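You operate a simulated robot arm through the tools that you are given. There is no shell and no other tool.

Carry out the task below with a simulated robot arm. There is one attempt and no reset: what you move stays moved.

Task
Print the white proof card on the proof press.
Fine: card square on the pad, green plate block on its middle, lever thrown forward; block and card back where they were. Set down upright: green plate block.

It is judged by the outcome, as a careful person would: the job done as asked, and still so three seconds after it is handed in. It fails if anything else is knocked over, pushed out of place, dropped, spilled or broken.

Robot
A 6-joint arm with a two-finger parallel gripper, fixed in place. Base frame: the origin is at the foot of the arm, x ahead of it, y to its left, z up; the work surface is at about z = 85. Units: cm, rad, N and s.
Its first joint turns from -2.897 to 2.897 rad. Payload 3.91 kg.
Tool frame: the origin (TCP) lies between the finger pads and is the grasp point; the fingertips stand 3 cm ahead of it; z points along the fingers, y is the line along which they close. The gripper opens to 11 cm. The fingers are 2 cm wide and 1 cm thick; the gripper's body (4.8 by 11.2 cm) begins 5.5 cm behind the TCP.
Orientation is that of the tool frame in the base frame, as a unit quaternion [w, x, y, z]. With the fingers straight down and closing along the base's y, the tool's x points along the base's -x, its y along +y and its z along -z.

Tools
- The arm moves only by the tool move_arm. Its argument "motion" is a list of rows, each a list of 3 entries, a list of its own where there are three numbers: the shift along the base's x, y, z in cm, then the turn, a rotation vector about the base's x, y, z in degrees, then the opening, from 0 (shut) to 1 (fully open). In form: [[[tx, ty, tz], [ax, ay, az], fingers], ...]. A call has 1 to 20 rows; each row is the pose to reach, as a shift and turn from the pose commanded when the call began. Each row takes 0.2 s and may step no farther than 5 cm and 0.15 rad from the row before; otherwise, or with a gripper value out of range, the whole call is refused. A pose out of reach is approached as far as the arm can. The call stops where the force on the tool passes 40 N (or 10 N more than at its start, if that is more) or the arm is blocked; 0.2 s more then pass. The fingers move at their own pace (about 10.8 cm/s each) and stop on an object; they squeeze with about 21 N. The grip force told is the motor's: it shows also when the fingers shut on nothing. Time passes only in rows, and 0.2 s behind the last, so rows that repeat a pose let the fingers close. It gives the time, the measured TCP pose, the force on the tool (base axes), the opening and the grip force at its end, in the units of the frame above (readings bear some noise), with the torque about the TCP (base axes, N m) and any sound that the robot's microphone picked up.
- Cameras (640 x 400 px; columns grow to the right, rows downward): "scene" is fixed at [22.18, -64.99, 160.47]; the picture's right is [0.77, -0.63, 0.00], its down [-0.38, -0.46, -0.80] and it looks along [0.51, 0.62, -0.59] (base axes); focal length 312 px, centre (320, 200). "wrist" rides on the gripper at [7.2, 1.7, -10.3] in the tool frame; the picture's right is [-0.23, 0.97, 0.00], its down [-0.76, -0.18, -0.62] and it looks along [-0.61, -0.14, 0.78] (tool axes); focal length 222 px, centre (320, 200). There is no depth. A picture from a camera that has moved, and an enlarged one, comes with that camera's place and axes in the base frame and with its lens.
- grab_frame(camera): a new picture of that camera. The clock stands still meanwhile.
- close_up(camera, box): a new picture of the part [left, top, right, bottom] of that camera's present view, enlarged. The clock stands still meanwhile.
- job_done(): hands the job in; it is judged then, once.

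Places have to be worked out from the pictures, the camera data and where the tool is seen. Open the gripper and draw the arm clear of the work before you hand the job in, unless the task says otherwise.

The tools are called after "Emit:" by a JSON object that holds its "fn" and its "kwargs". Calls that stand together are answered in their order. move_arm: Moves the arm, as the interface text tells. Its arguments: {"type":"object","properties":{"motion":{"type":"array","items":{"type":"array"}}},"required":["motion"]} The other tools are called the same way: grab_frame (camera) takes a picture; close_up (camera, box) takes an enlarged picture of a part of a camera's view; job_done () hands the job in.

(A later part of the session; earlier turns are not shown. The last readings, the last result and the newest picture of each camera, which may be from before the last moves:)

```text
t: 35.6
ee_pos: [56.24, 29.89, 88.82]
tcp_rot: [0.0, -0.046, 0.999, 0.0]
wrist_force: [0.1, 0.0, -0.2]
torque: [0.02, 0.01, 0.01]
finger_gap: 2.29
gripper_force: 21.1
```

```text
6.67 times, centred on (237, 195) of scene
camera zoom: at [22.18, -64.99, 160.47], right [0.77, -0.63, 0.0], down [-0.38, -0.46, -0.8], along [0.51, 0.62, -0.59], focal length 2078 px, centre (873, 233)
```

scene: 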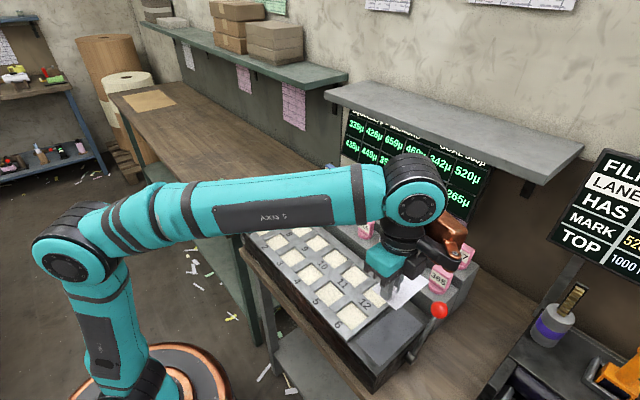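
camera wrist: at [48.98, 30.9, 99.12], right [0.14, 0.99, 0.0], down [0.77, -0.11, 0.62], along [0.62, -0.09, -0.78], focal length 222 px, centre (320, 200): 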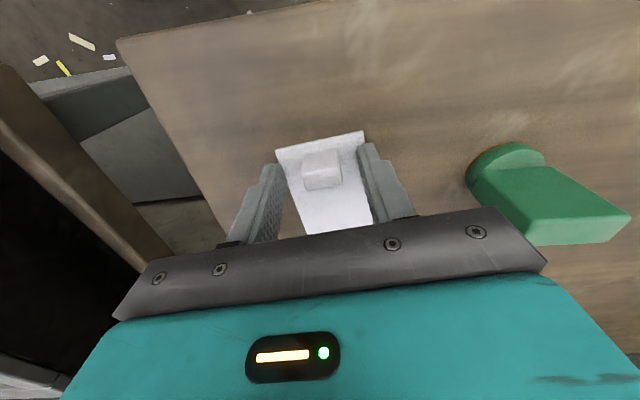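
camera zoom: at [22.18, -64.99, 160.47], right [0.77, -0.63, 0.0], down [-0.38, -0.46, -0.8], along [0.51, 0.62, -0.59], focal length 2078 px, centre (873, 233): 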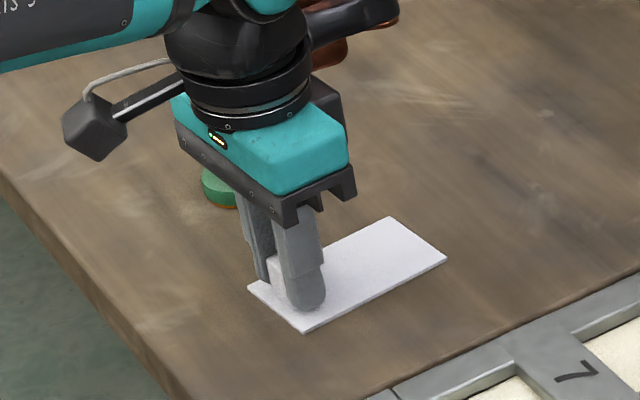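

Gripped (2.29 cm at 21 N), with the card having moved no more than about 0.1 cm. Lifting straight up.

Emit:
{"fn": "move_arm", "kwargs": {"motion": [[[0, 0, 1], [0, 0, 0], 0], [[0, 0, 3], [0, 0, 0], 0], [[0, 0, 6], [0, 0, 0], 0], [[0, 0, 10], [0, 0, 0], 0], [[0, 0, 14], [0, 0, 0], 0], [[0, 0, 18], [0, 0, 0], 0], [[0, 0, 22], [0, 0, 0], 0], [[0, 0, 26], [0, 0, 0], 0], [[0, 0, 26], [0, 0, 0], 0]]}}

Emit:
{"fn": "move_arm", "kwargs": {"motion": [[[0, -3, 0], [0, 0, 0], 0], [[0, -7.5, 0], [0, 0, 0], 0], [[-0.1, -12, 0], [0, 0, -0.5], 0], [[-0.2, -16.5, 0], [0, 0, -1], 0], [[-0.3, -21, 0], [0, 0, -1.5], 0], [[-0.4, -25.5, 0], [0, 0, -2], 0], [[-0.5, -30, 0], [0, 0, -2.5], 0], [[-0.6, -34.5, 0], [0, 0, -3], 0], [[-0.7, -39, 0], [0, 0, -3.5], 0], [[-0.8, -43.5, 0], [0, 0, -4], 0], [[-0.9, -48, 0], [0, 0, -4.5], 0], [[-1, -52.5, 0], [0, 0, -5], 0], [[-1.1, -57, 0], [0, 0, -5.3], 0], [[-1.15, -61.5, 0], [0, 0, -5.3], 0], [[-1.15, -66, 0], [0, 0, -5.3], 0], [[-1.15, -70, 0], [0, 0, -5.3], 0], [[-1.15, -73, 0], [0, 0, -5.3], 0], [[-1.15, -74.97, 0], [0, 0, -5.3], 0], [[-1.15, -74.97, 0], [0, 0, -5.3], 0]]}}

Emit:
{"fn": "grab_frame", "kwargs": {"camera": "wrist"}}

Emit:
{"fn": "close_up", "kwargs": {"camera": "scene", "box": [330, 140, 510, 380]}}

```text
t: 37.6
ee_pos: [56.11, 29.94, 114.69]
tcp_rot: [0.001, -0.045, 0.999, 0.0]
wrist_force: [-0.1, 0.8, -0.4]
torque: [0.01, 0.0, -0.01]
finger_gap: 2.28
gripper_force: 20.7
```

```text
t: 41.6
ee_pos: [55.1, -45.19, 114.9]
tcp_rot: [0.0, 0.0, 1.0, 0.001]
wrist_force: [-0.3, -0.3, -0.2]
torque: [-0.01, 0.0, 0.0]
finger_gap: 2.28
gripper_force: 21.2
```

```text
taken
camera wrist: at [47.87, -43.46, 125.29], right [0.23, 0.97, 0.0], down [0.76, -0.18, 0.62], along [0.61, -0.14, -0.78], focal length 222 px, centre (320, 200)
```

wrist: 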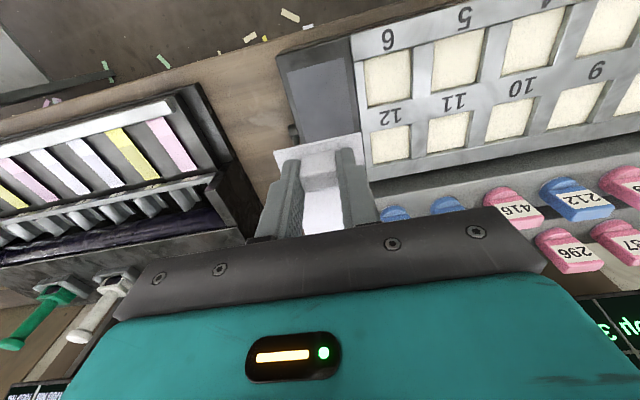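

```text
1.67 times, centred on (420, 260) of scene
camera zoom: at [22.18, -64.99, 160.47], right [0.77, -0.63, 0.0], down [-0.38, -0.46, -0.8], along [0.51, 0.62, -0.59], focal length 520 px, centre (153, 100)
```

zoom: 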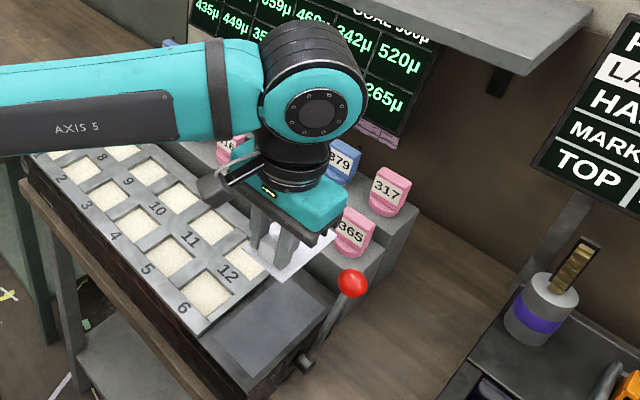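

All clear above the lever. I'll descend to a few cm above the pad and check alignment.

Emit:
{"fn": "move_arm", "kwargs": {"motion": [[[0, 0, -4], [0, 0, 0], 0], [[0, 0, -8], [0, 0, 0], 0], [[0, 0, -11], [0, 0, 0], 0], [[0, 0, -13.5], [0, 0, 0], 0], [[0, 0, -13.5], [0, 0, 0], 0]]}}

Emit:
{"fn": "close_up", "kwargs": {"camera": "wrist", "box": [220, 60, 420, 240]}}

Emit:
{"fn": "close_up", "kwargs": {"camera": "scene", "box": [330, 230, 490, 380]}}

```text
t: 42.8
ee_pos: [54.83, -45.02, 101.43]
tcp_rot: [0.0, 0.001, 1.0, 0.0]
wrist_force: [0.3, 0.0, 0.0]
torque: [0.01, 0.02, -0.04]
finger_gap: 2.29
gripper_force: 21.0
```

```text
2.22 times, centred on (320, 150) of wrist
camera zoom: at [47.8, -43.33, 111.83], right [0.23, 0.97, 0.0], down [0.76, -0.18, 0.62], along [0.61, -0.14, -0.78], focal length 494 px, centre (320, 311)
```

zoom: 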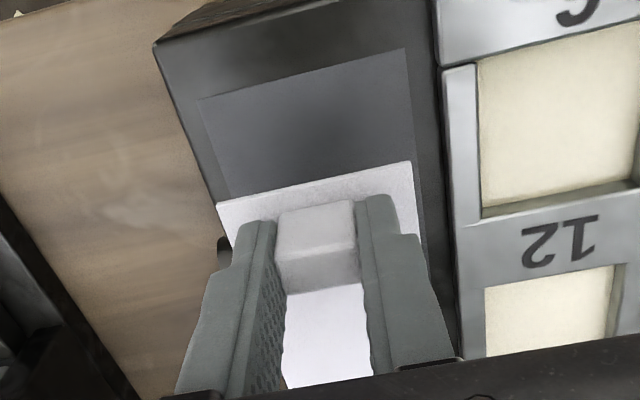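

```text
2.67 times, centred on (410, 305) of scene
camera zoom: at [22.18, -64.99, 160.47], right [0.77, -0.63, 0.0], down [-0.38, -0.46, -0.8], along [0.51, 0.62, -0.59], focal length 831 px, centre (80, -80)
```

zoom: 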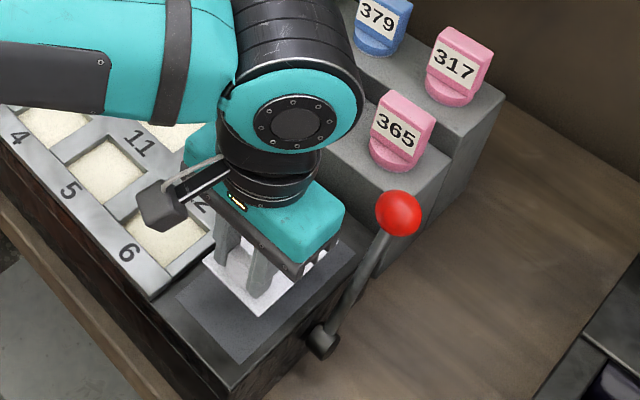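

The wrist view shows the card centred on the pad to within 0.1 cm and square to about 0.5°. I'll lower slowly toward contact.

Emit:
{"fn": "move_arm", "kwargs": {"motion": [[[0, 0, -1], [0, 0, 0], 0], [[0, 0, -1.8], [0, 0, 0], 0], [[0, 0, -2.1], [0, 0, 0], 0], [[0, 0, -2.25], [0, 0, 0], 0], [[0, 0, -2.25], [0, 0, 0], 0]]}}

Emit:
{"fn": "close_up", "kwargs": {"camera": "scene", "box": [360, 290, 440, 350]}}

```text
t: 44.0
ee_pos: [54.97, -45.1, 99.06]
tcp_rot: [0.0, 0.0, 1.0, 0.0]
wrist_force: [-0.5, 0.5, 0.3]
torque: [-0.03, 0.0, 0.01]
finger_gap: 2.28
gripper_force: 21.1
```

```text
6.67 times, centred on (400, 320) of scene
camera zoom: at [22.18, -64.99, 160.47], right [0.77, -0.63, 0.0], down [-0.38, -0.46, -0.8], along [0.51, 0.62, -0.59], focal length 2078 px, centre (-213, -600)
```

zoom: 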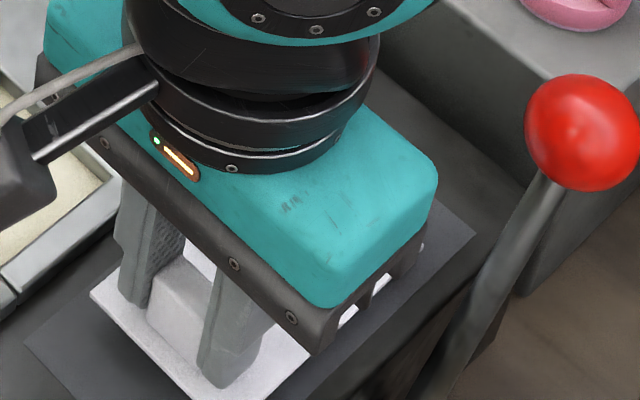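

No contact yet. I'll continue in small steps.

Emit:
{"fn": "move_arm", "kwargs": {"motion": [[[0, 0, -0.1], [0, 0, 0], 0], [[0, 0, -0.2], [0, 0, 0], 0], [[0, 0, -0.2], [0, 0, 0], 0]]}}

Emit:
{"fn": "close_up", "kwargs": {"camera": "wrist", "box": [220, 60, 420, 240]}}

```text
t: 44.8
ee_pos: [54.91, -44.97, 98.92]
tcp_rot: [0.0, 0.0, 1.0, 0.0]
wrist_force: [0.3, -0.3, 0.3]
torque: [0.02, 0.02, -0.02]
finger_gap: 2.26
gripper_force: 21.3
```

```text
2.22 times, centred on (320, 150) of wrist
camera zoom: at [47.85, -43.45, 109.25], right [0.23, 0.97, 0.0], down [0.76, -0.18, 0.62], along [0.61, -0.14, -0.78], focal length 494 px, centre (320, 311)
```

zoom: 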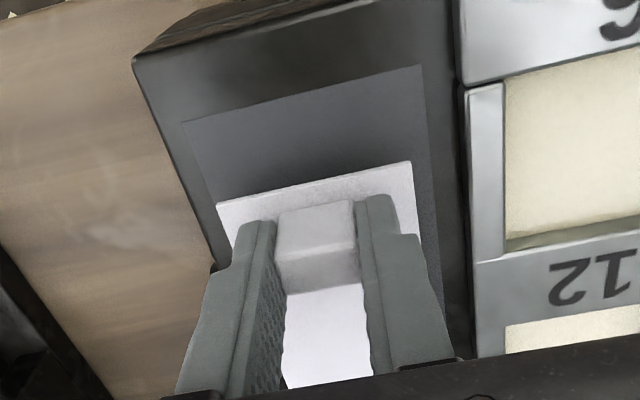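

Still no contact force. I'll zoom in on the card's corners against the pad's edges to fine-tune the sideways position.

Emit:
{"fn": "close_up", "kwargs": {"camera": "wrist", "box": [250, 80, 390, 170]}}

Emit:
{"fn": "close_up", "kwargs": {"camera": "scene", "box": [355, 300, 435, 360]}}

```text
4.44 times, centred on (320, 125) of wrist
camera zoom: at [47.85, -43.45, 109.25], right [0.23, 0.97, 0.0], down [0.76, -0.18, 0.62], along [0.61, -0.14, -0.78], focal length 987 px, centre (320, 533)
```

zoom: 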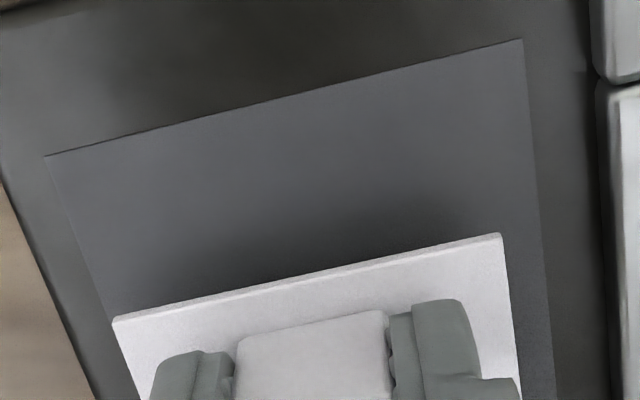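

```text
6.67 times, centred on (395, 330) of scene
camera zoom: at [22.18, -64.99, 160.47], right [0.77, -0.63, 0.0], down [-0.38, -0.46, -0.8], along [0.51, 0.62, -0.59], focal length 2078 px, centre (-180, -667)
```

zoom: 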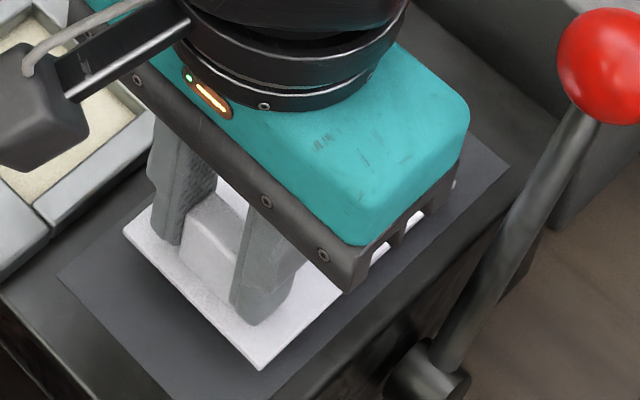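

The card sits about 0.2 cm too far toward −y relative to the pad's centreline. I'll correct by +0.2 in y and continue down to contact.

Emit:
{"fn": "move_arm", "kwargs": {"motion": [[[-0.05, 0.2, 0], [0, 0, 0], 0], [[-0.05, 0.2, -0.1], [0, 0, 0], 0], [[-0.05, 0.2, -0.15], [0, 0, 0], 0], [[-0.05, 0.2, -0.15], [0, 0, 0], 0]]}}

Emit:
{"fn": "close_up", "kwargs": {"camera": "scene", "box": [355, 300, 435, 360]}}

```text
t: 45.8
ee_pos: [54.89, -44.99, 98.66]
tcp_rot: [0.0, 0.0, 1.0, -0.001]
wrist_force: [-0.3, -0.2, -0.6]
torque: [0.0, 0.0, -0.02]
finger_gap: 2.27
gripper_force: 21.3
```

```text
6.67 times, centred on (395, 330) of scene
camera zoom: at [22.18, -64.99, 160.47], right [0.77, -0.63, 0.0], down [-0.38, -0.46, -0.8], along [0.51, 0.62, -0.59], focal length 2078 px, centre (-180, -667)
```

zoom: 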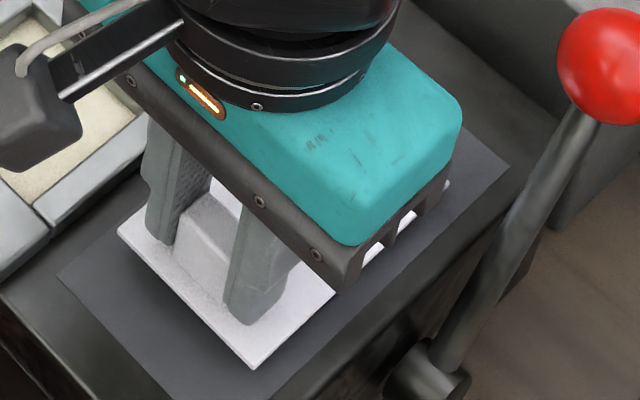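

Still no clear contact force; continuing in 0.1 cm steps.

Emit:
{"fn": "move_arm", "kwargs": {"motion": [[[0, 0, -0.1], [0, 0, 0], 0], [[0, 0, -0.1], [0, 0, 0], 0]]}}

Emit:
{"fn": "move_arm", "kwargs": {"motion": [[[0, 0, -0.1], [0, 0, 0], 0], [[0, 0, -0.1], [0, 0, 0], 0]]}}

Emit:
{"fn": "close_up", "kwargs": {"camera": "wrist", "box": [250, 80, 390, 170]}}

```text
t: 46.4
ee_pos: [54.91, -44.95, 98.5]
tcp_rot: [0.0, 0.0, 1.0, 0.0]
wrist_force: [0.4, 0.0, 0.1]
torque: [0.0, -0.02, 0.0]
finger_gap: 2.28
gripper_force: 20.7
```

```text
t: 47.0
ee_pos: [54.96, -44.86, 98.43]
tcp_rot: [-0.001, 0.0, 1.0, 0.0]
wrist_force: [0.5, 0.5, 0.4]
torque: [0.0, 0.01, -0.03]
finger_gap: 2.26
gripper_force: 20.7
```

```text
4.44 times, centred on (320, 125) of wrist
camera zoom: at [47.83, -43.17, 108.81], right [0.23, 0.97, 0.0], down [0.76, -0.18, 0.62], along [0.61, -0.14, -0.78], focal length 987 px, centre (320, 533)
```

zoom: 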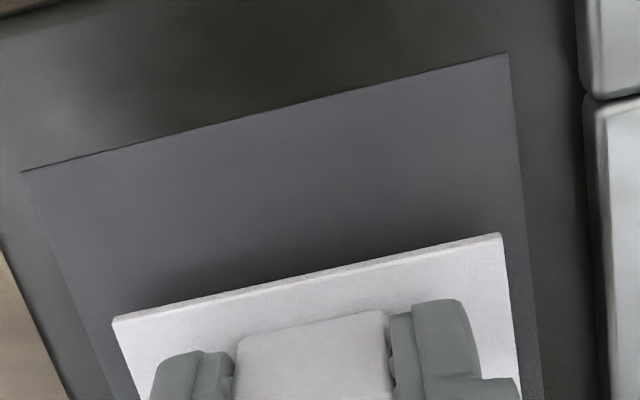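

Pad appears to be at z≈94.3–94.5, slightly lower than assumed; the card is centred within about 0.1 cm. Continuing down gently.

Emit:
{"fn": "move_arm", "kwargs": {"motion": [[[0, 0, -0.1], [0, 0, 0], 0], [[0, 0, -0.1], [0, 0, 0], 0]]}}

Emit:
{"fn": "move_arm", "kwargs": {"motion": [[[0, 0, -0.1], [0, 0, 0], 0], [[0, 0, -0.1], [0, 0, 0], 0]]}}

Emit:
{"fn": "close_up", "kwargs": {"camera": "scene", "box": [355, 300, 435, 360]}}

```text
t: 47.6
ee_pos: [54.93, -44.91, 98.29]
tcp_rot: [-0.001, 0.0, 1.0, 0.0]
wrist_force: [0.7, -0.2, -0.9]
torque: [0.0, 0.0, 0.02]
finger_gap: 2.27
gripper_force: 20.6
```

```text
t: 48.2
ee_pos: [54.8, -44.94, 98.21]
tcp_rot: [-0.001, 0.0, 1.0, 0.0]
wrist_force: [-0.4, 0.6, 0.8]
torque: [0.01, 0.04, 0.02]
finger_gap: 2.27
gripper_force: 21.3
```

```text
6.67 times, centred on (395, 330) of scene
camera zoom: at [22.18, -64.99, 160.47], right [0.77, -0.63, 0.0], down [-0.38, -0.46, -0.8], along [0.51, 0.62, -0.59], focal length 2078 px, centre (-180, -667)
```

zoom: 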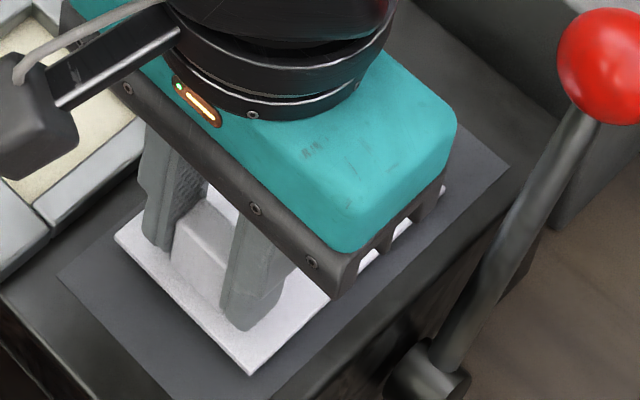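

The shadow gap is closing. Continuing.

Emit:
{"fn": "move_arm", "kwargs": {"motion": [[[0, 0, -0.1], [0, 0, 0], 0], [[0, 0, -0.1], [0, 0, 0], 0]]}}

Emit:
{"fn": "move_arm", "kwargs": {"motion": [[[0, 0, -0.1], [0, 0, 0], 0], [[0, 0, -0.1], [0, 0, 0], 0]]}}

Emit:
{"fn": "close_up", "kwargs": {"camera": "scene", "box": [355, 300, 435, 360]}}

```text
t: 48.8
ee_pos: [55.0, -44.88, 98.13]
tcp_rot: [0.0, 0.0, 1.0, -0.001]
wrist_force: [-0.3, -0.3, 0.5]
torque: [0.02, 0.02, 0.02]
finger_gap: 2.26
gripper_force: 20.8
```

```text
t: 49.4
ee_pos: [54.96, -44.88, 98.06]
tcp_rot: [0.001, 0.0, 1.0, 0.0]
wrist_force: [0.4, -0.6, -0.4]
torque: [0.01, -0.03, -0.02]
finger_gap: 2.26
gripper_force: 21.0
```

```text
6.67 times, centred on (395, 330) of scene
camera zoom: at [22.18, -64.99, 160.47], right [0.77, -0.63, 0.0], down [-0.38, -0.46, -0.8], along [0.51, 0.62, -0.59], focal length 2078 px, centre (-180, -667)
```

zoom: 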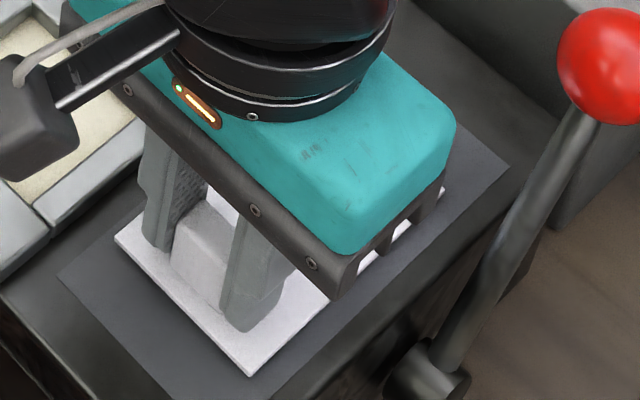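

The last step barely changed the picture, so the card may be touching. I'll check with the wrist camera.

Emit:
{"fn": "close_up", "kwargs": {"camera": "wrist", "box": [250, 80, 390, 170]}}

Emit:
{"fn": "move_arm", "kwargs": {"motion": [[[0, 0, -0.1], [0, 0, 0], 0], [[0, 0, -0.1], [0, 0, 0], 0], [[0, 0, -0.1], [0, 0, 0], 0]]}}

Emit:
{"fn": "close_up", "kwargs": {"camera": "scene", "box": [355, 300, 435, 360]}}

```text
4.44 times, centred on (320, 125) of wrist
camera zoom: at [47.85, -43.17, 108.43], right [0.23, 0.97, 0.0], down [0.76, -0.18, 0.62], along [0.61, -0.14, -0.78], focal length 987 px, centre (320, 533)
```

zoom: 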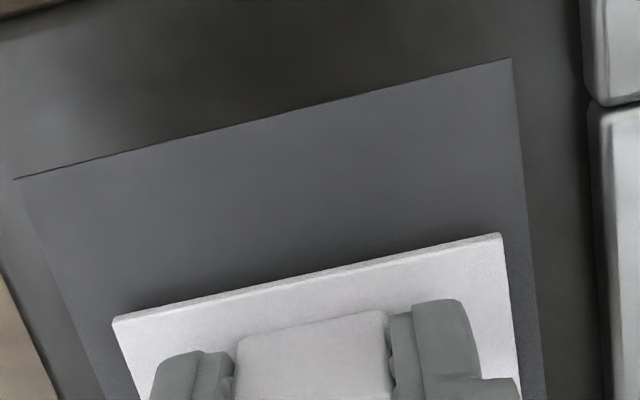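

```text
t: 50.2
ee_pos: [54.96, -44.84, 97.98]
tcp_rot: [0.0, 0.0, 1.0, 0.001]
wrist_force: [0.3, -0.1, 0.3]
torque: [0.0, 0.02, 0.01]
finger_gap: 2.27
gripper_force: 21.1
```

```text
6.67 times, centred on (395, 330) of scene
camera zoom: at [22.18, -64.99, 160.47], right [0.77, -0.63, 0.0], down [-0.38, -0.46, -0.8], along [0.51, 0.62, -0.59], focal length 2078 px, centre (-180, -667)
```

zoom: 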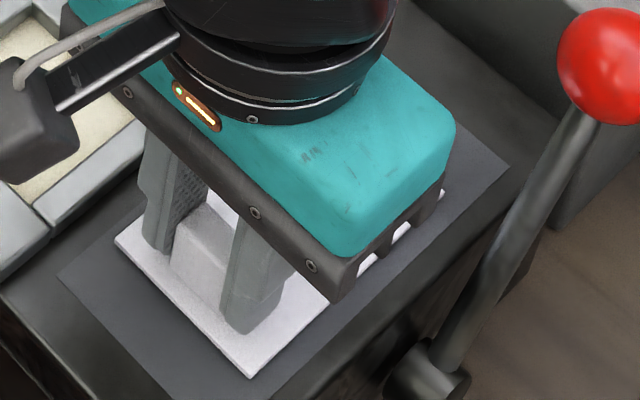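

No contact yet; recomputing from several heights puts the pad at z≈94.0, so it's imminent. Continuing in small steps.

Emit:
{"fn": "move_arm", "kwargs": {"motion": [[[0, 0, -0.1], [0, 0, 0], 0], [[0, 0, -0.1], [0, 0, 0], 0], [[0, 0, -0.1], [0, 0, 0], 0]]}}

Emit:
{"fn": "move_arm", "kwargs": {"motion": [[[0, 0, -0.1], [0, 0, 0], 0], [[0, 0, -0.1], [0, 0, 0], 0], [[0, 0, -0.1], [0, 0, 0], 0]]}}

Emit:
{"fn": "close_up", "kwargs": {"camera": "scene", "box": [355, 300, 435, 360]}}

Emit:
{"fn": "close_up", "kwargs": {"camera": "wrist", "box": [250, 80, 390, 170]}}

```text
t: 51.0
ee_pos: [55.04, -44.93, 97.86]
tcp_rot: [0.0, -0.001, 1.0, -0.001]
wrist_force: [-0.1, -0.3, -0.5]
torque: [-0.01, -0.01, 0.0]
finger_gap: 2.24
gripper_force: 21.2
```

```text
t: 51.8
ee_pos: [54.95, -44.83, 97.76]
tcp_rot: [0.0, 0.0, 1.0, 0.0]
wrist_force: [0.6, 0.2, 1.6]
torque: [0.03, -0.12, -0.03]
finger_gap: 2.28
gripper_force: 21.1
```

```text
6.67 times, centred on (395, 330) of scene
camera zoom: at [22.18, -64.99, 160.47], right [0.77, -0.63, 0.0], down [-0.38, -0.46, -0.8], along [0.51, 0.62, -0.59], focal length 2078 px, centre (-180, -667)
```

zoom: 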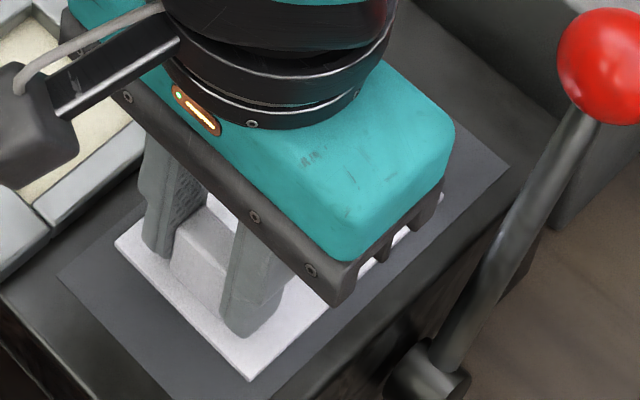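

```text
4.44 times, centred on (320, 125) of wrist
camera zoom: at [47.86, -43.2, 108.12], right [0.23, 0.97, 0.0], down [0.76, -0.18, 0.62], along [0.61, -0.14, -0.78], focal length 987 px, centre (320, 533)
```

zoom: 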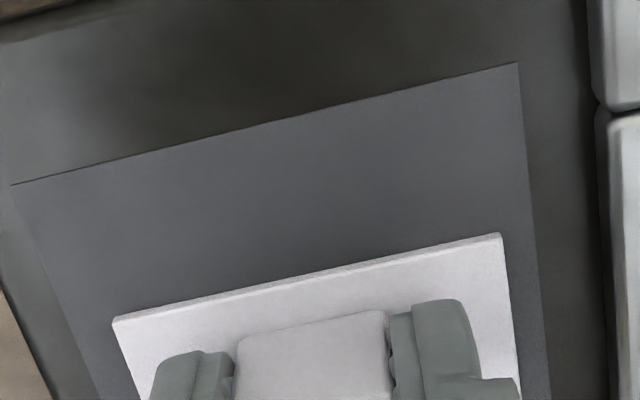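

Contact: 1.6 N upward at TCP z≈97.76 and the shadow gap is gone. With the pad height now known, the card is about 0.3 cm short in x and 0.1 cm off in y; I'll lift a hair, shift, and set it down again.

Emit:
{"fn": "move_arm", "kwargs": {"motion": [[[0, 0, 0.3], [0, 0, 0], 0], [[0.15, -0.04, 0.4], [0, 0, 0], 0], [[0.3, -0.08, 0.4], [0, 0, 0], 0], [[0.3, -0.08, 0.2], [0, 0, 0], 0], [[0.3, -0.08, 0.1], [0, 0, 0], 0], [[0.3, -0.08, 0], [0, 0, 0], 0], [[0.3, -0.08, 0], [0, 0, 0], 0]]}}

Emit:
{"fn": "close_up", "kwargs": {"camera": "wrist", "box": [250, 80, 390, 170]}}

Emit:
{"fn": "close_up", "kwargs": {"camera": "scene", "box": [355, 300, 435, 360]}}

```text
t: 53.4
ee_pos: [55.23, -45.03, 97.78]
tcp_rot: [0.0, 0.0, 1.0, 0.0]
wrist_force: [1.1, -0.2, 1.1]
torque: [0.03, -0.09, -0.05]
finger_gap: 2.27
gripper_force: 21.0
```

```text
4.44 times, centred on (320, 125) of wrist
camera zoom: at [48.15, -43.27, 108.12], right [0.23, 0.97, 0.0], down [0.76, -0.18, 0.62], along [0.61, -0.14, -0.78], focal length 987 px, centre (320, 533)
```

zoom: 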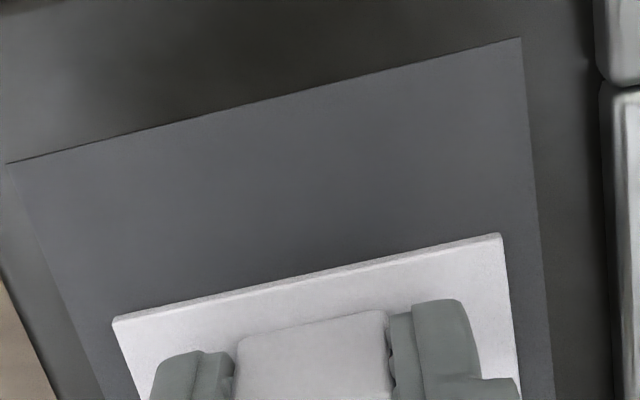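

```text
6.67 times, centred on (395, 330) of scene
camera zoom: at [22.18, -64.99, 160.47], right [0.77, -0.63, 0.0], down [-0.38, -0.46, -0.8], along [0.51, 0.62, -0.59], focal length 2078 px, centre (-180, -667)
```

zoom: 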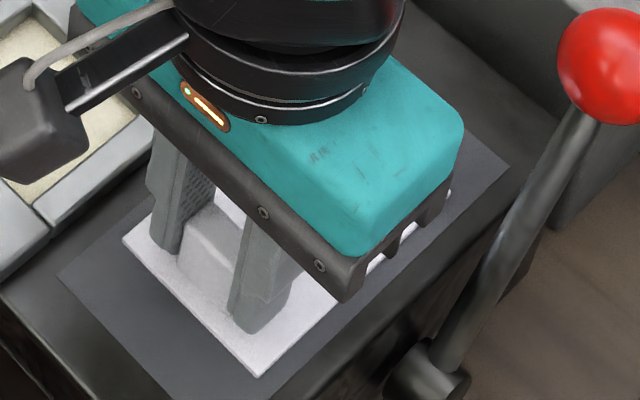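

The card rests centred with light contact. I'll release it and lift straight up.

Emit:
{"fn": "move_arm", "kwargs": {"motion": [[[0, 0, 0], [0, 0, 0], 0.3], [[0, 0, 0], [0, 0, 0], 0.42], [[0, 0, 0], [0, 0, 0], 0.45], [[0, 0, 1], [0, 0, 0], 0.45], [[0, 0, 4], [0, 0, 0], 0.45], [[0, 0, 8], [0, 0, 0], 0.45], [[0, 0, 12.5], [0, 0, 0], 0.45], [[0, 0, 17], [0, 0, 0], 0.45], [[-4, 0, 17], [0, 0, 0], 0.45], [[-8, 0, 17], [0, 0, 0], 0.45], [[-8, 0, 17], [0, 0, 0], 0.45]]}}

Emit:
{"fn": "grab_frame", "kwargs": {"camera": "wrist"}}

Emit:
{"fn": "close_up", "kwargs": {"camera": "scene", "box": [350, 280, 470, 380]}}

```text
t: 55.8
ee_pos: [47.36, -44.98, 114.66]
tcp_rot: [0.0, 0.0, 1.0, 0.0]
wrist_force: [-0.6, -0.7, 0.2]
torque: [0.0, 0.04, -0.02]
finger_gap: 4.96
gripper_force: 0.0
```

```text
taken
camera wrist: at [40.14, -43.28, 125.14], right [0.23, 0.97, 0.0], down [0.76, -0.18, 0.62], along [0.61, -0.14, -0.78], focal length 222 px, centre (320, 200)
```

wrist: 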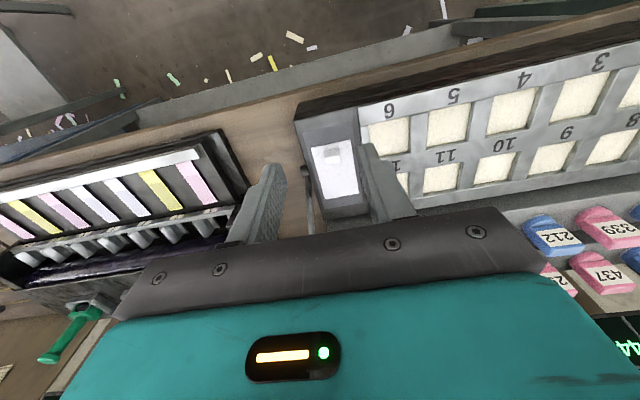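

```text
4.00 times, centred on (410, 330) of scene
camera zoom: at [22.18, -64.99, 160.47], right [0.77, -0.63, 0.0], down [-0.38, -0.46, -0.8], along [0.51, 0.62, -0.59], focal length 1247 px, centre (-40, -320)
```

zoom: 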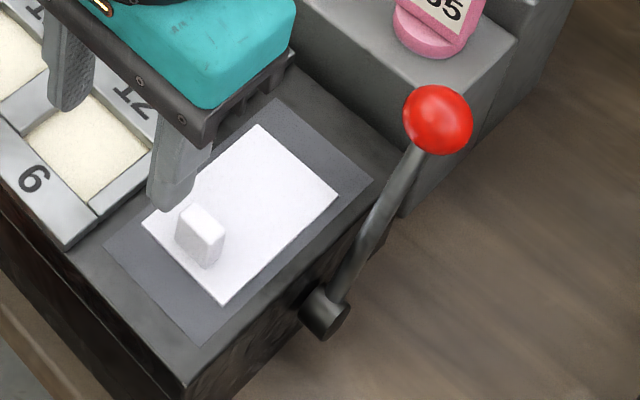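

The card is centred and square on the pad: offset ≈(0.05, 0.1) cm with even margins. Next, the green block: I'll travel back to the bench at height and re-measure it.

Emit:
{"fn": "move_arm", "kwargs": {"motion": [[[0.25, 4.7, 0.5], [0, 0, 0], 0.6], [[0.5, 9.4, 0.5], [0, 0, 0], 0.6], [[0.8, 14.1, 0.5], [0, 0, 0], 0.6], [[1.1, 18.8, 0.5], [0, 0, 0], 0.6], [[1.4, 23.5, 0.5], [0, 0, 0], 0.6], [[1.7, 28.2, 0.5], [0, 0, 0], 0.6], [[2, 32.9, 0.5], [0, 0, 0], 0.6], [[2.3, 37.6, 0.5], [0, 0, 0], 0.6], [[2.6, 42.3, 0.5], [0, 0, 0], 0.6], [[2.9, 47, 0.5], [0, 0, 0], 0.6], [[3.2, 51.7, 0.5], [0, 0, 0], 0.6], [[3.5, 56.4, 0.5], [0, 0, 0], 0.6], [[3.8, 61.1, 0.5], [0, 0, 0], 0.6], [[4.1, 65.8, 0.5], [0, 0, 0], 0.6], [[4.4, 70.5, 0.5], [0, 0, 0], 0.6], [[4.7, 75.2, 0], [0, 0, 0], 0.6], [[4.9, 79.9, -1.5], [0, 0, 0], 0.6], [[5, 83, -3], [0, 0, 0], 0.6], [[5, 85, -4], [0, 0, 0], 0.6], [[5, 85, -4], [0, 0, 0], 0.6]]}}

Emit:
{"fn": "grab_frame", "kwargs": {"camera": "wrist"}}

Emit:
{"fn": "close_up", "kwargs": {"camera": "wrist", "box": [290, 80, 400, 180]}}

Emit:
{"fn": "close_up", "kwargs": {"camera": "scene", "box": [205, 165, 269, 225]}}

```text
t: 60.0
ee_pos: [52.42, 39.96, 110.75]
tcp_rot: [0.001, 0.001, 1.0, 0.0]
wrist_force: [0.4, 0.3, 0.4]
torque: [0.0, 0.01, -0.01]
finger_gap: 6.6
gripper_force: 0.0
```

```text
taken
camera wrist: at [45.23, 41.71, 121.2], right [0.23, 0.97, 0.0], down [0.76, -0.18, 0.62], along [0.61, -0.14, -0.78], focal length 222 px, centre (320, 200)
```

wrist: 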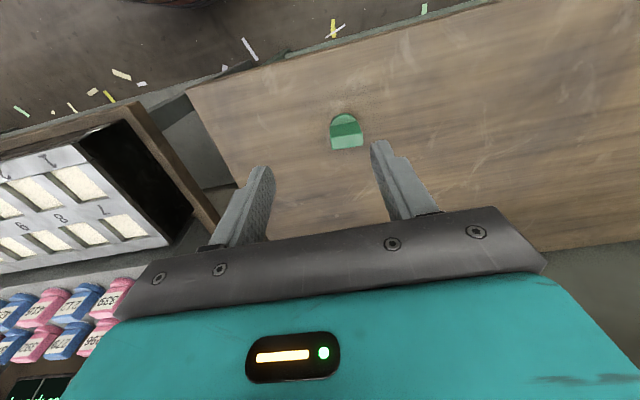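

```text
4.00 times, centred on (345, 130) of wrist
camera zoom: at [45.23, 41.71, 121.2], right [0.23, 0.97, 0.0], down [0.76, -0.18, 0.62], along [0.61, -0.14, -0.78], focal length 888 px, centre (220, 480)
```

zoom: 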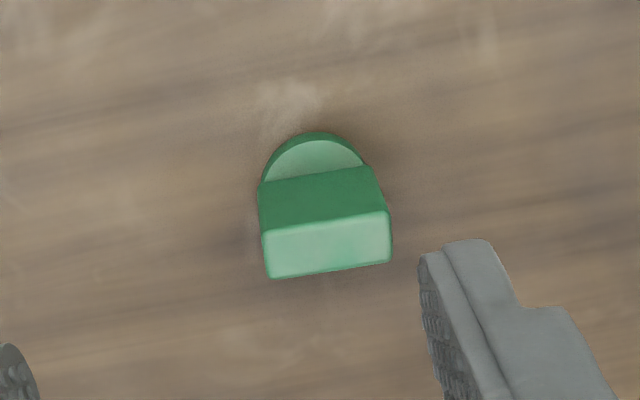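

```text
6.67 times, centred on (237, 195) of scene
camera zoom: at [22.18, -64.99, 160.47], right [0.77, -0.63, 0.0], down [-0.38, -0.46, -0.8], along [0.51, 0.62, -0.59], focal length 2078 px, centre (873, 233)
```

zoom: 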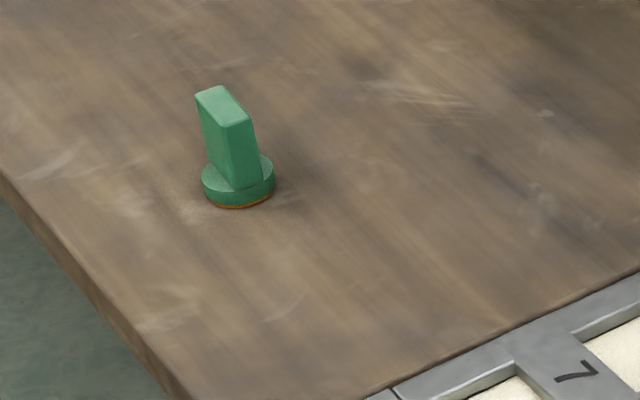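

The block measures centre ≈(59.27, 42.5), yaw ≈−3.8°, top at z≈91. I'll move above it with matching yaw and the fingers 6.6 cm apart.

Emit:
{"fn": "move_arm", "kwargs": {"motion": [[[2, 0.8, 0], [0, 0, -1.3], 0.6], [[5, 1.8, -2], [0, 0, -2.6], 0.6], [[6.87, 2.45, -5], [0, 0, -3.8], 0.6], [[6.87, 2.45, -9], [0, 0, -3.8], 0.6], [[6.87, 2.45, -12.5], [0, 0, -3.8], 0.6], [[6.87, 2.45, -12.5], [0, 0, -3.8], 0.6]]}}

Emit:
{"fn": "grab_frame", "kwargs": {"camera": "wrist"}}

Emit:
{"fn": "close_up", "kwargs": {"camera": "scene", "box": [180, 120, 280, 220]}}

```text
t: 61.4
ee_pos: [58.97, 42.38, 98.12]
tcp_rot: [0.0, 0.033, 0.999, 0.0]
wrist_force: [-0.7, -0.1, 0.0]
torque: [0.01, -0.04, -0.01]
finger_gap: 6.6
gripper_force: 0.0
```

```text
taken
camera wrist: at [52.08, 44.54, 108.51], right [0.29, 0.96, 0.0], down [0.75, -0.23, 0.62], along [0.6, -0.18, -0.78], focal length 222 px, centre (320, 200)
```

wrist: 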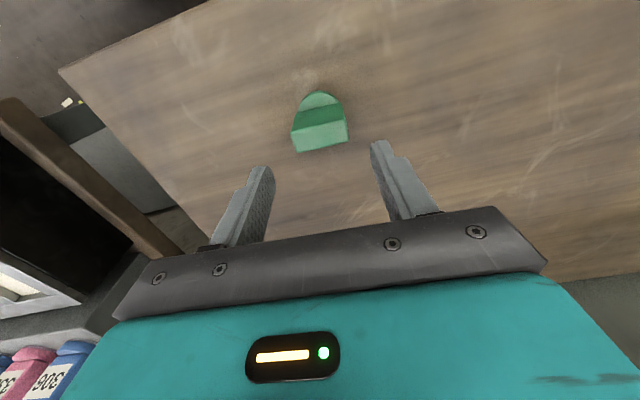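

```text
4.00 times, centred on (230, 170) of scene
camera zoom: at [22.18, -64.99, 160.47], right [0.77, -0.63, 0.0], down [-0.38, -0.46, -0.8], along [0.51, 0.62, -0.59], focal length 1247 px, centre (680, 320)
```

zoom: 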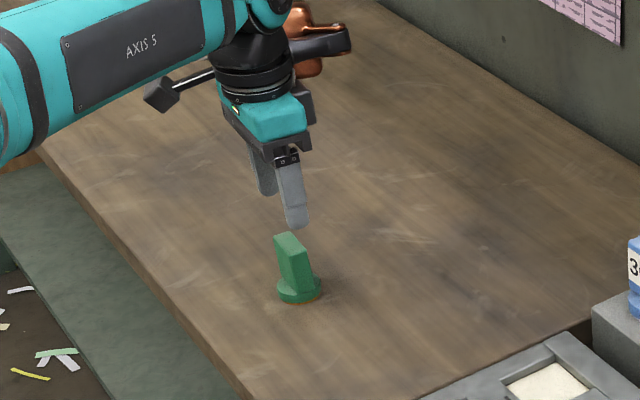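

I'll check the block's offset relative to the fingers from here.

Emit:
{"fn": "close_up", "kwargs": {"camera": "wrist", "box": [270, 80, 370, 170]}}

```text
4.44 times, centred on (320, 125) of wrist
camera zoom: at [52.08, 44.54, 108.51], right [0.29, 0.96, 0.0], down [0.75, -0.23, 0.62], along [0.6, -0.18, -0.78], focal length 987 px, centre (320, 533)
```

zoom: 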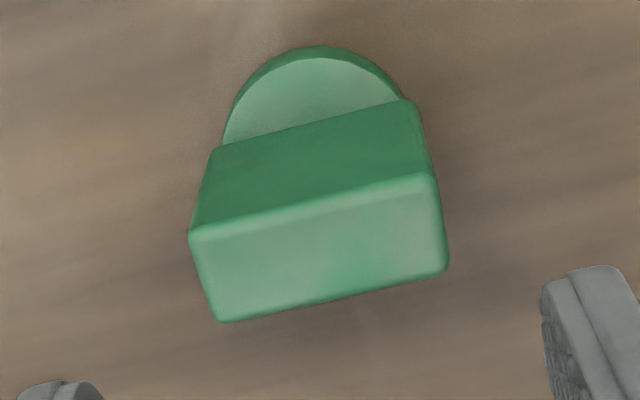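

The block is centred within 0.1 cm and about 1° off in yaw. I'll apply that small correction, descend to grip height and look again.

Emit:
{"fn": "move_arm", "kwargs": {"motion": [[[0, 0.08, -2], [0, 0, 0.8], 0.6], [[0, 0.08, -5], [0, 0, 0.8], 0.6], [[0, 0.08, -7], [0, 0, 0.8], 0.6], [[0, 0.08, -8.3], [0, 0, 0.8], 0.6], [[0, 0.08, -8.3], [0, 0, 0.8], 0.6]]}}

Emit:
{"fn": "close_up", "kwargs": {"camera": "wrist", "box": [210, 60, 430, 240]}}

Emit:
{"fn": "close_up", "kwargs": {"camera": "scene", "box": [190, 140, 270, 210]}}

```text
t: 62.6
ee_pos: [59.25, 42.57, 89.68]
tcp_rot: [0.0, 0.026, 1.0, 0.0]
wrist_force: [-0.2, 0.0, -0.1]
torque: [0.0, 0.03, 0.03]
finger_gap: 6.59
gripper_force: 0.0
```

```text
2.22 times, centred on (320, 150) of wrist
camera zoom: at [52.26, 44.62, 100.21], right [0.28, 0.96, 0.0], down [0.75, -0.22, 0.62], along [0.6, -0.17, -0.78], focal length 494 px, centre (320, 311)
```

zoom: 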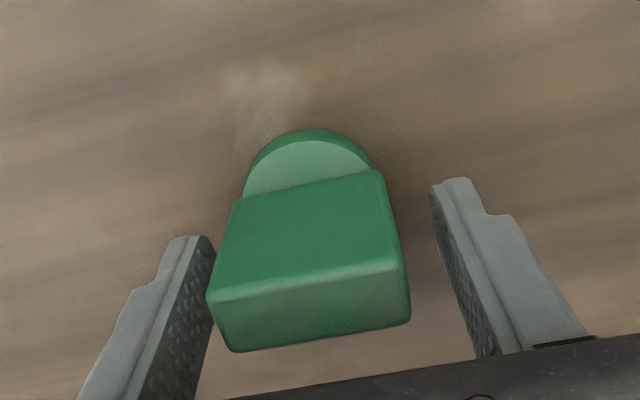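

```text
5.71 times, centred on (230, 175) of scene
camera zoom: at [22.18, -64.99, 160.47], right [0.77, -0.63, 0.0], down [-0.38, -0.46, -0.8], along [0.51, 0.62, -0.59], focal length 1781 px, centre (834, 343)
```

zoom: 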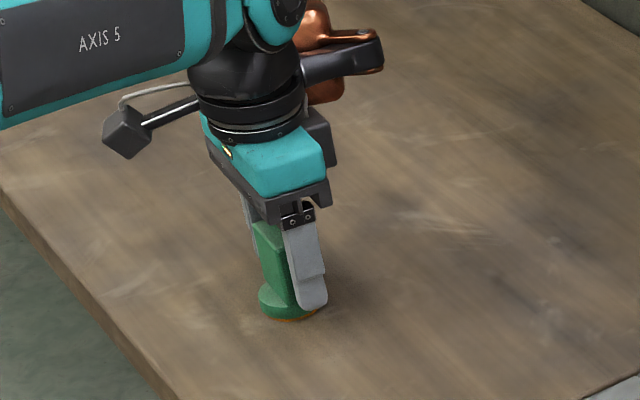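

The block's bar sits squarely between the fingers. Closing on it.

Emit:
{"fn": "move_arm", "kwargs": {"motion": [[[0, 0, 0], [0, 0, 0], 0.5], [[0, 0, 0], [0, 0, 0], 0.4], [[0, 0, 0], [0, 0, 0], 0.2], [[0, 0, 0], [0, 0, 0], 0], [[0, 0, 0], [0, 0, 0], 0]]}}

Emit:
{"fn": "close_up", "kwargs": {"camera": "wrist", "box": [210, 60, 430, 240]}}

Emit:
{"fn": "close_up", "kwargs": {"camera": "scene", "box": [205, 165, 269, 225]}}

```text
t: 63.8
ee_pos: [59.25, 42.53, 89.88]
tcp_rot: [0.0, 0.027, 1.0, 0.001]
wrist_force: [0.6, 0.2, 0.8]
torque: [0.0, -0.03, 0.0]
finger_gap: 4.53
gripper_force: 20.9
```

```text
2.22 times, centred on (320, 150) of wrist
camera zoom: at [52.26, 44.62, 100.22], right [0.28, 0.96, 0.0], down [0.75, -0.22, 0.62], along [0.6, -0.17, -0.78], focal length 494 px, centre (320, 311)
```

zoom: 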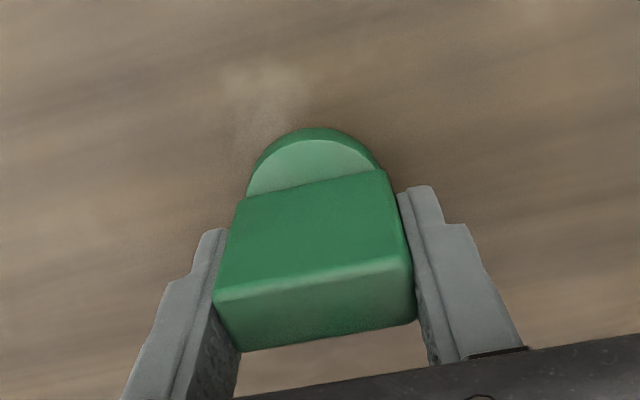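

```text
6.67 times, centred on (237, 195) of scene
camera zoom: at [22.18, -64.99, 160.47], right [0.77, -0.63, 0.0], down [-0.38, -0.46, -0.8], along [0.51, 0.62, -0.59], focal length 2078 px, centre (873, 233)
```

zoom: 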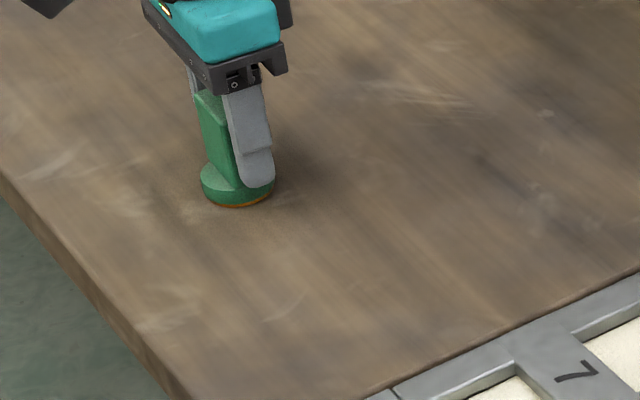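

Gripped at 4.53 cm without disturbing its position. Lifting straight up and checking that it hangs level.

Emit:
{"fn": "move_arm", "kwargs": {"motion": [[[0, 0, 1], [0, 0, 0], 0], [[0, 0, 3], [0, 0, 0], 0], [[0, 0, 6], [0, 0, 0], 0], [[0, 0, 10], [0, 0, 0], 0], [[0, 0, 14], [0, 0, 0], 0], [[0, 0, 18], [0, 0, 0], 0], [[0, 0, 22], [0, 0, 0], 0], [[0, 0, 25], [0, 0, 0], 0], [[0, 0, 25], [0, 0, 0], 0]]}}

Emit:
{"fn": "grab_frame", "kwargs": {"camera": "wrist"}}

Emit:
{"fn": "close_up", "kwargs": {"camera": "scene", "box": [180, 70, 300, 190]}}

```text
t: 65.8
ee_pos: [59.19, 42.59, 115.12]
tcp_rot: [0.0, 0.027, 1.0, 0.0]
wrist_force: [0.6, 0.8, -0.7]
torque: [-0.02, 0.0, 0.01]
finger_gap: 4.54
gripper_force: 21.4
```

```text
taken
camera wrist: at [52.14, 44.58, 125.46], right [0.28, 0.96, 0.0], down [0.75, -0.22, 0.62], along [0.6, -0.17, -0.78], focal length 222 px, centre (320, 200)
```

wrist: 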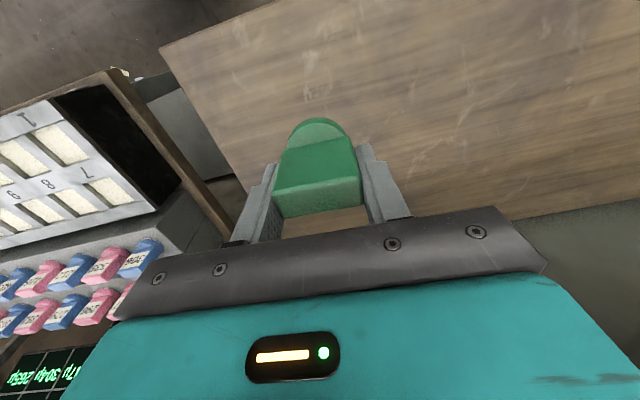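

```text
3.33 times, centred on (240, 130) of scene
camera zoom: at [22.18, -64.99, 160.47], right [0.77, -0.63, 0.0], down [-0.38, -0.46, -0.8], along [0.51, 0.62, -0.59], focal length 1039 px, centre (587, 433)
```

zoom: 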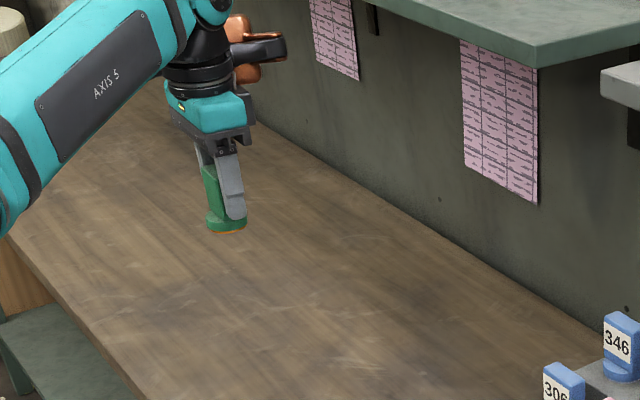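

The block is held upright. I'll carry it across high, turning +3° so it's square, to above the card.

Emit:
{"fn": "move_arm", "kwargs": {"motion": [[[0, -3, 0], [0, 0, 0], 0], [[0, -7.6, 0], [0, 0, 0.3], 0], [[0, -12.4, 0], [0, 0, 0.6], 0], [[0, -17.2, 0], [0, 0, 0.9], 0], [[0, -22, 0], [0, 0, 1.2], 0], [[0, -26.8, 0], [0, 0, 1.5], 0], [[0, -31.6, 0], [0, 0, 1.8], 0], [[0, -36.4, 0], [0, 0, 2.1], 0], [[0, -41.2, 0], [0, 0, 2.4], 0], [[0, -46, 0], [0, 0, 2.7], 0], [[0, -50.8, 0], [0, 0, 3], 0], [[0, -55.6, 0], [0, 0, 3], 0], [[0, -60.4, 0], [0, 0, 3], 0], [[-0.1, -65.2, 0], [0, 0, 3], 0], [[-0.17, -70, 0], [0, 0, 3], 0], [[-0.17, -74.8, 0], [0, 0, 3], 0], [[-0.17, -79.5, 0], [0, 0, 3], 0], [[-0.17, -84, 0], [0, 0, 3], 0], [[-0.17, -87.53, 0], [0, 0, 3], 0], [[-0.17, -87.53, 0], [0, 0, 3], 0]]}}

Emit:
{"fn": "grab_frame", "kwargs": {"camera": "wrist"}}

Emit:
{"fn": "grab_frame", "kwargs": {"camera": "scene"}}

```text
t: 70.0
ee_pos: [59.11, -44.85, 115.15]
tcp_rot: [0.0, 0.001, 1.0, 0.0]
wrist_force: [-0.1, 0.3, -0.3]
torque: [-0.01, 0.0, -0.01]
finger_gap: 4.55
gripper_force: 20.6
```

```text
taken
camera wrist: at [52.03, -43.2, 125.5], right [0.23, 0.97, 0.0], down [0.76, -0.18, 0.62], along [0.61, -0.14, -0.78], focal length 222 px, centre (320, 200)
```

wrist: 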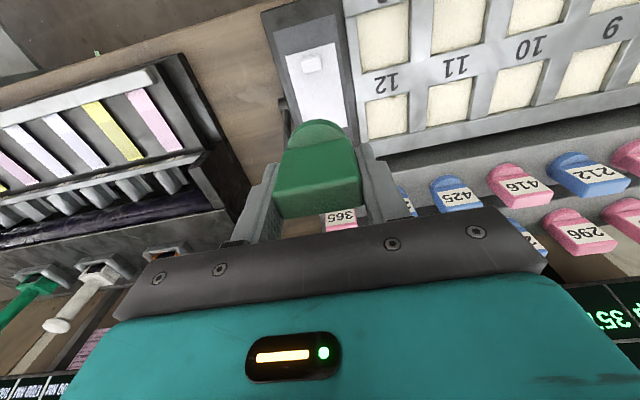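

```text
taken
```

scene: 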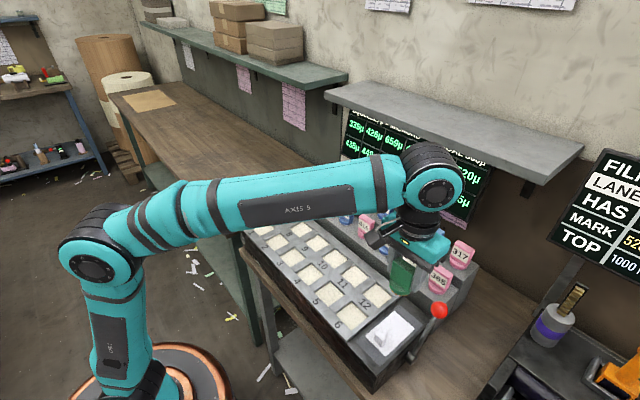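

Above the card now. I'll measure the card's position relative to the tool from here.

Emit:
{"fn": "close_up", "kwargs": {"camera": "wrist", "box": [260, 10, 372, 130]}}

```text
3.33 times, centred on (316, 70) of wrist
camera zoom: at [52.03, -43.2, 125.5], right [0.23, 0.97, 0.0], down [0.76, -0.18, 0.62], along [0.61, -0.14, -0.78], focal length 740 px, centre (333, 633)
```

zoom: 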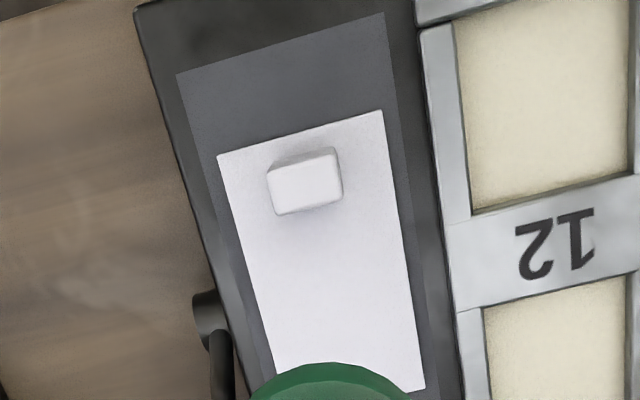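

The TCP is over the card's centre within 0.1 cm. I'll descend to about 1 cm above the expected contact height.

Emit:
{"fn": "move_arm", "kwargs": {"motion": [[[0.05, 0, -4], [0, 0, 0], 0], [[0.05, 0, -8], [0, 0, 0], 0], [[0.05, 0, -11.5], [0, 0, 0], 0], [[0.05, 0, -14], [0, 0, 0], 0], [[0.05, 0, -14.8], [0, 0, 0], 0], [[0.05, 0, -14.8], [0, 0, 0], 0]]}}

Emit:
{"fn": "close_up", "kwargs": {"camera": "scene", "box": [350, 260, 470, 380]}}

Emit:
{"fn": "close_up", "kwargs": {"camera": "wrist", "box": [240, 60, 400, 240]}}

```text
t: 71.4
ee_pos: [59.1, -44.91, 100.3]
tcp_rot: [-0.001, -0.001, 1.0, 0.0]
wrist_force: [-1.3, -0.6, -0.8]
torque: [0.04, -0.02, 0.01]
finger_gap: 4.56
gripper_force: 21.0
```

```text
3.33 times, centred on (410, 320) of scene
camera zoom: at [22.18, -64.99, 160.47], right [0.77, -0.63, 0.0], down [-0.38, -0.46, -0.8], along [0.51, 0.62, -0.59], focal length 1039 px, centre (20, -200)
```

zoom: 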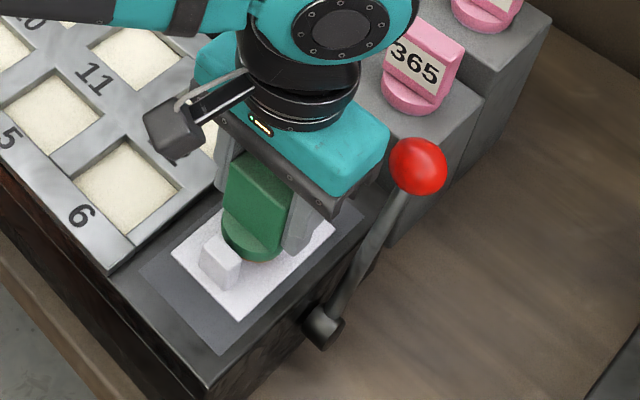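

```text
2.22 times, centred on (320, 150) of wrist
camera zoom: at [51.96, -43.22, 110.52], right [0.23, 0.97, 0.0], down [0.76, -0.18, 0.62], along [0.61, -0.14, -0.78], focal length 494 px, centre (320, 311)
```

zoom: 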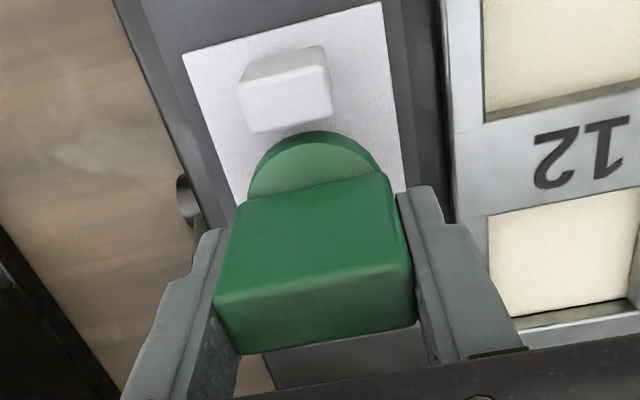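

Clear of the lever and aligned. Lowering the last bit in small steps.

Emit:
{"fn": "move_arm", "kwargs": {"motion": [[[0, 0, -0.4], [0, 0, 0], 0], [[0, 0, -0.7], [0, 0, 0], 0], [[0, 0, -0.8], [0, 0, 0], 0], [[0, 0, -0.8], [0, 0, 0], 0]]}}

Emit:
{"fn": "move_arm", "kwargs": {"motion": [[[0, 0, -0.1], [0, 0, 0], 0], [[0, 0, -0.1], [0, 0, 0], 0], [[0, 0, -0.1], [0, 0, 0], 0]]}}

Emit:
{"fn": "close_up", "kwargs": {"camera": "scene", "box": [360, 300, 440, 360]}}

```text
t: 72.4
ee_pos: [59.18, -45.0, 99.34]
tcp_rot: [0.0, 0.0, 1.0, 0.0]
wrist_force: [0.7, 0.1, -1.4]
torque: [0.02, -0.01, -0.03]
finger_gap: 4.56
gripper_force: 20.6
```

```text
t: 73.2
ee_pos: [58.99, -44.97, 99.12]
tcp_rot: [0.0, 0.0, 1.0, 0.0]
wrist_force: [0.2, -0.1, -1.5]
torque: [0.0, 0.01, -0.03]
finger_gap: 4.55
gripper_force: 21.3
```

```text
6.67 times, centred on (400, 330) of scene
camera zoom: at [22.18, -64.99, 160.47], right [0.77, -0.63, 0.0], down [-0.38, -0.46, -0.8], along [0.51, 0.62, -0.59], focal length 2078 px, centre (-213, -667)
```

zoom: 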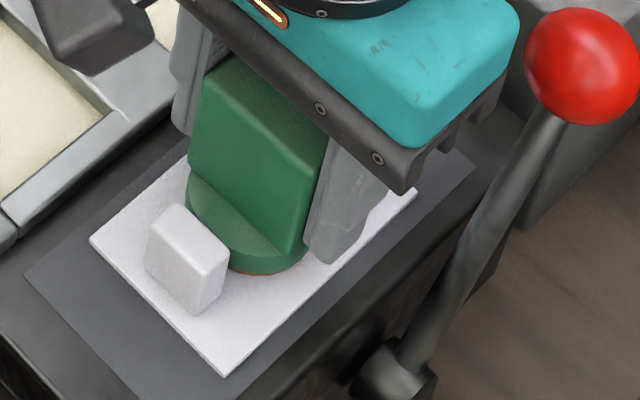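

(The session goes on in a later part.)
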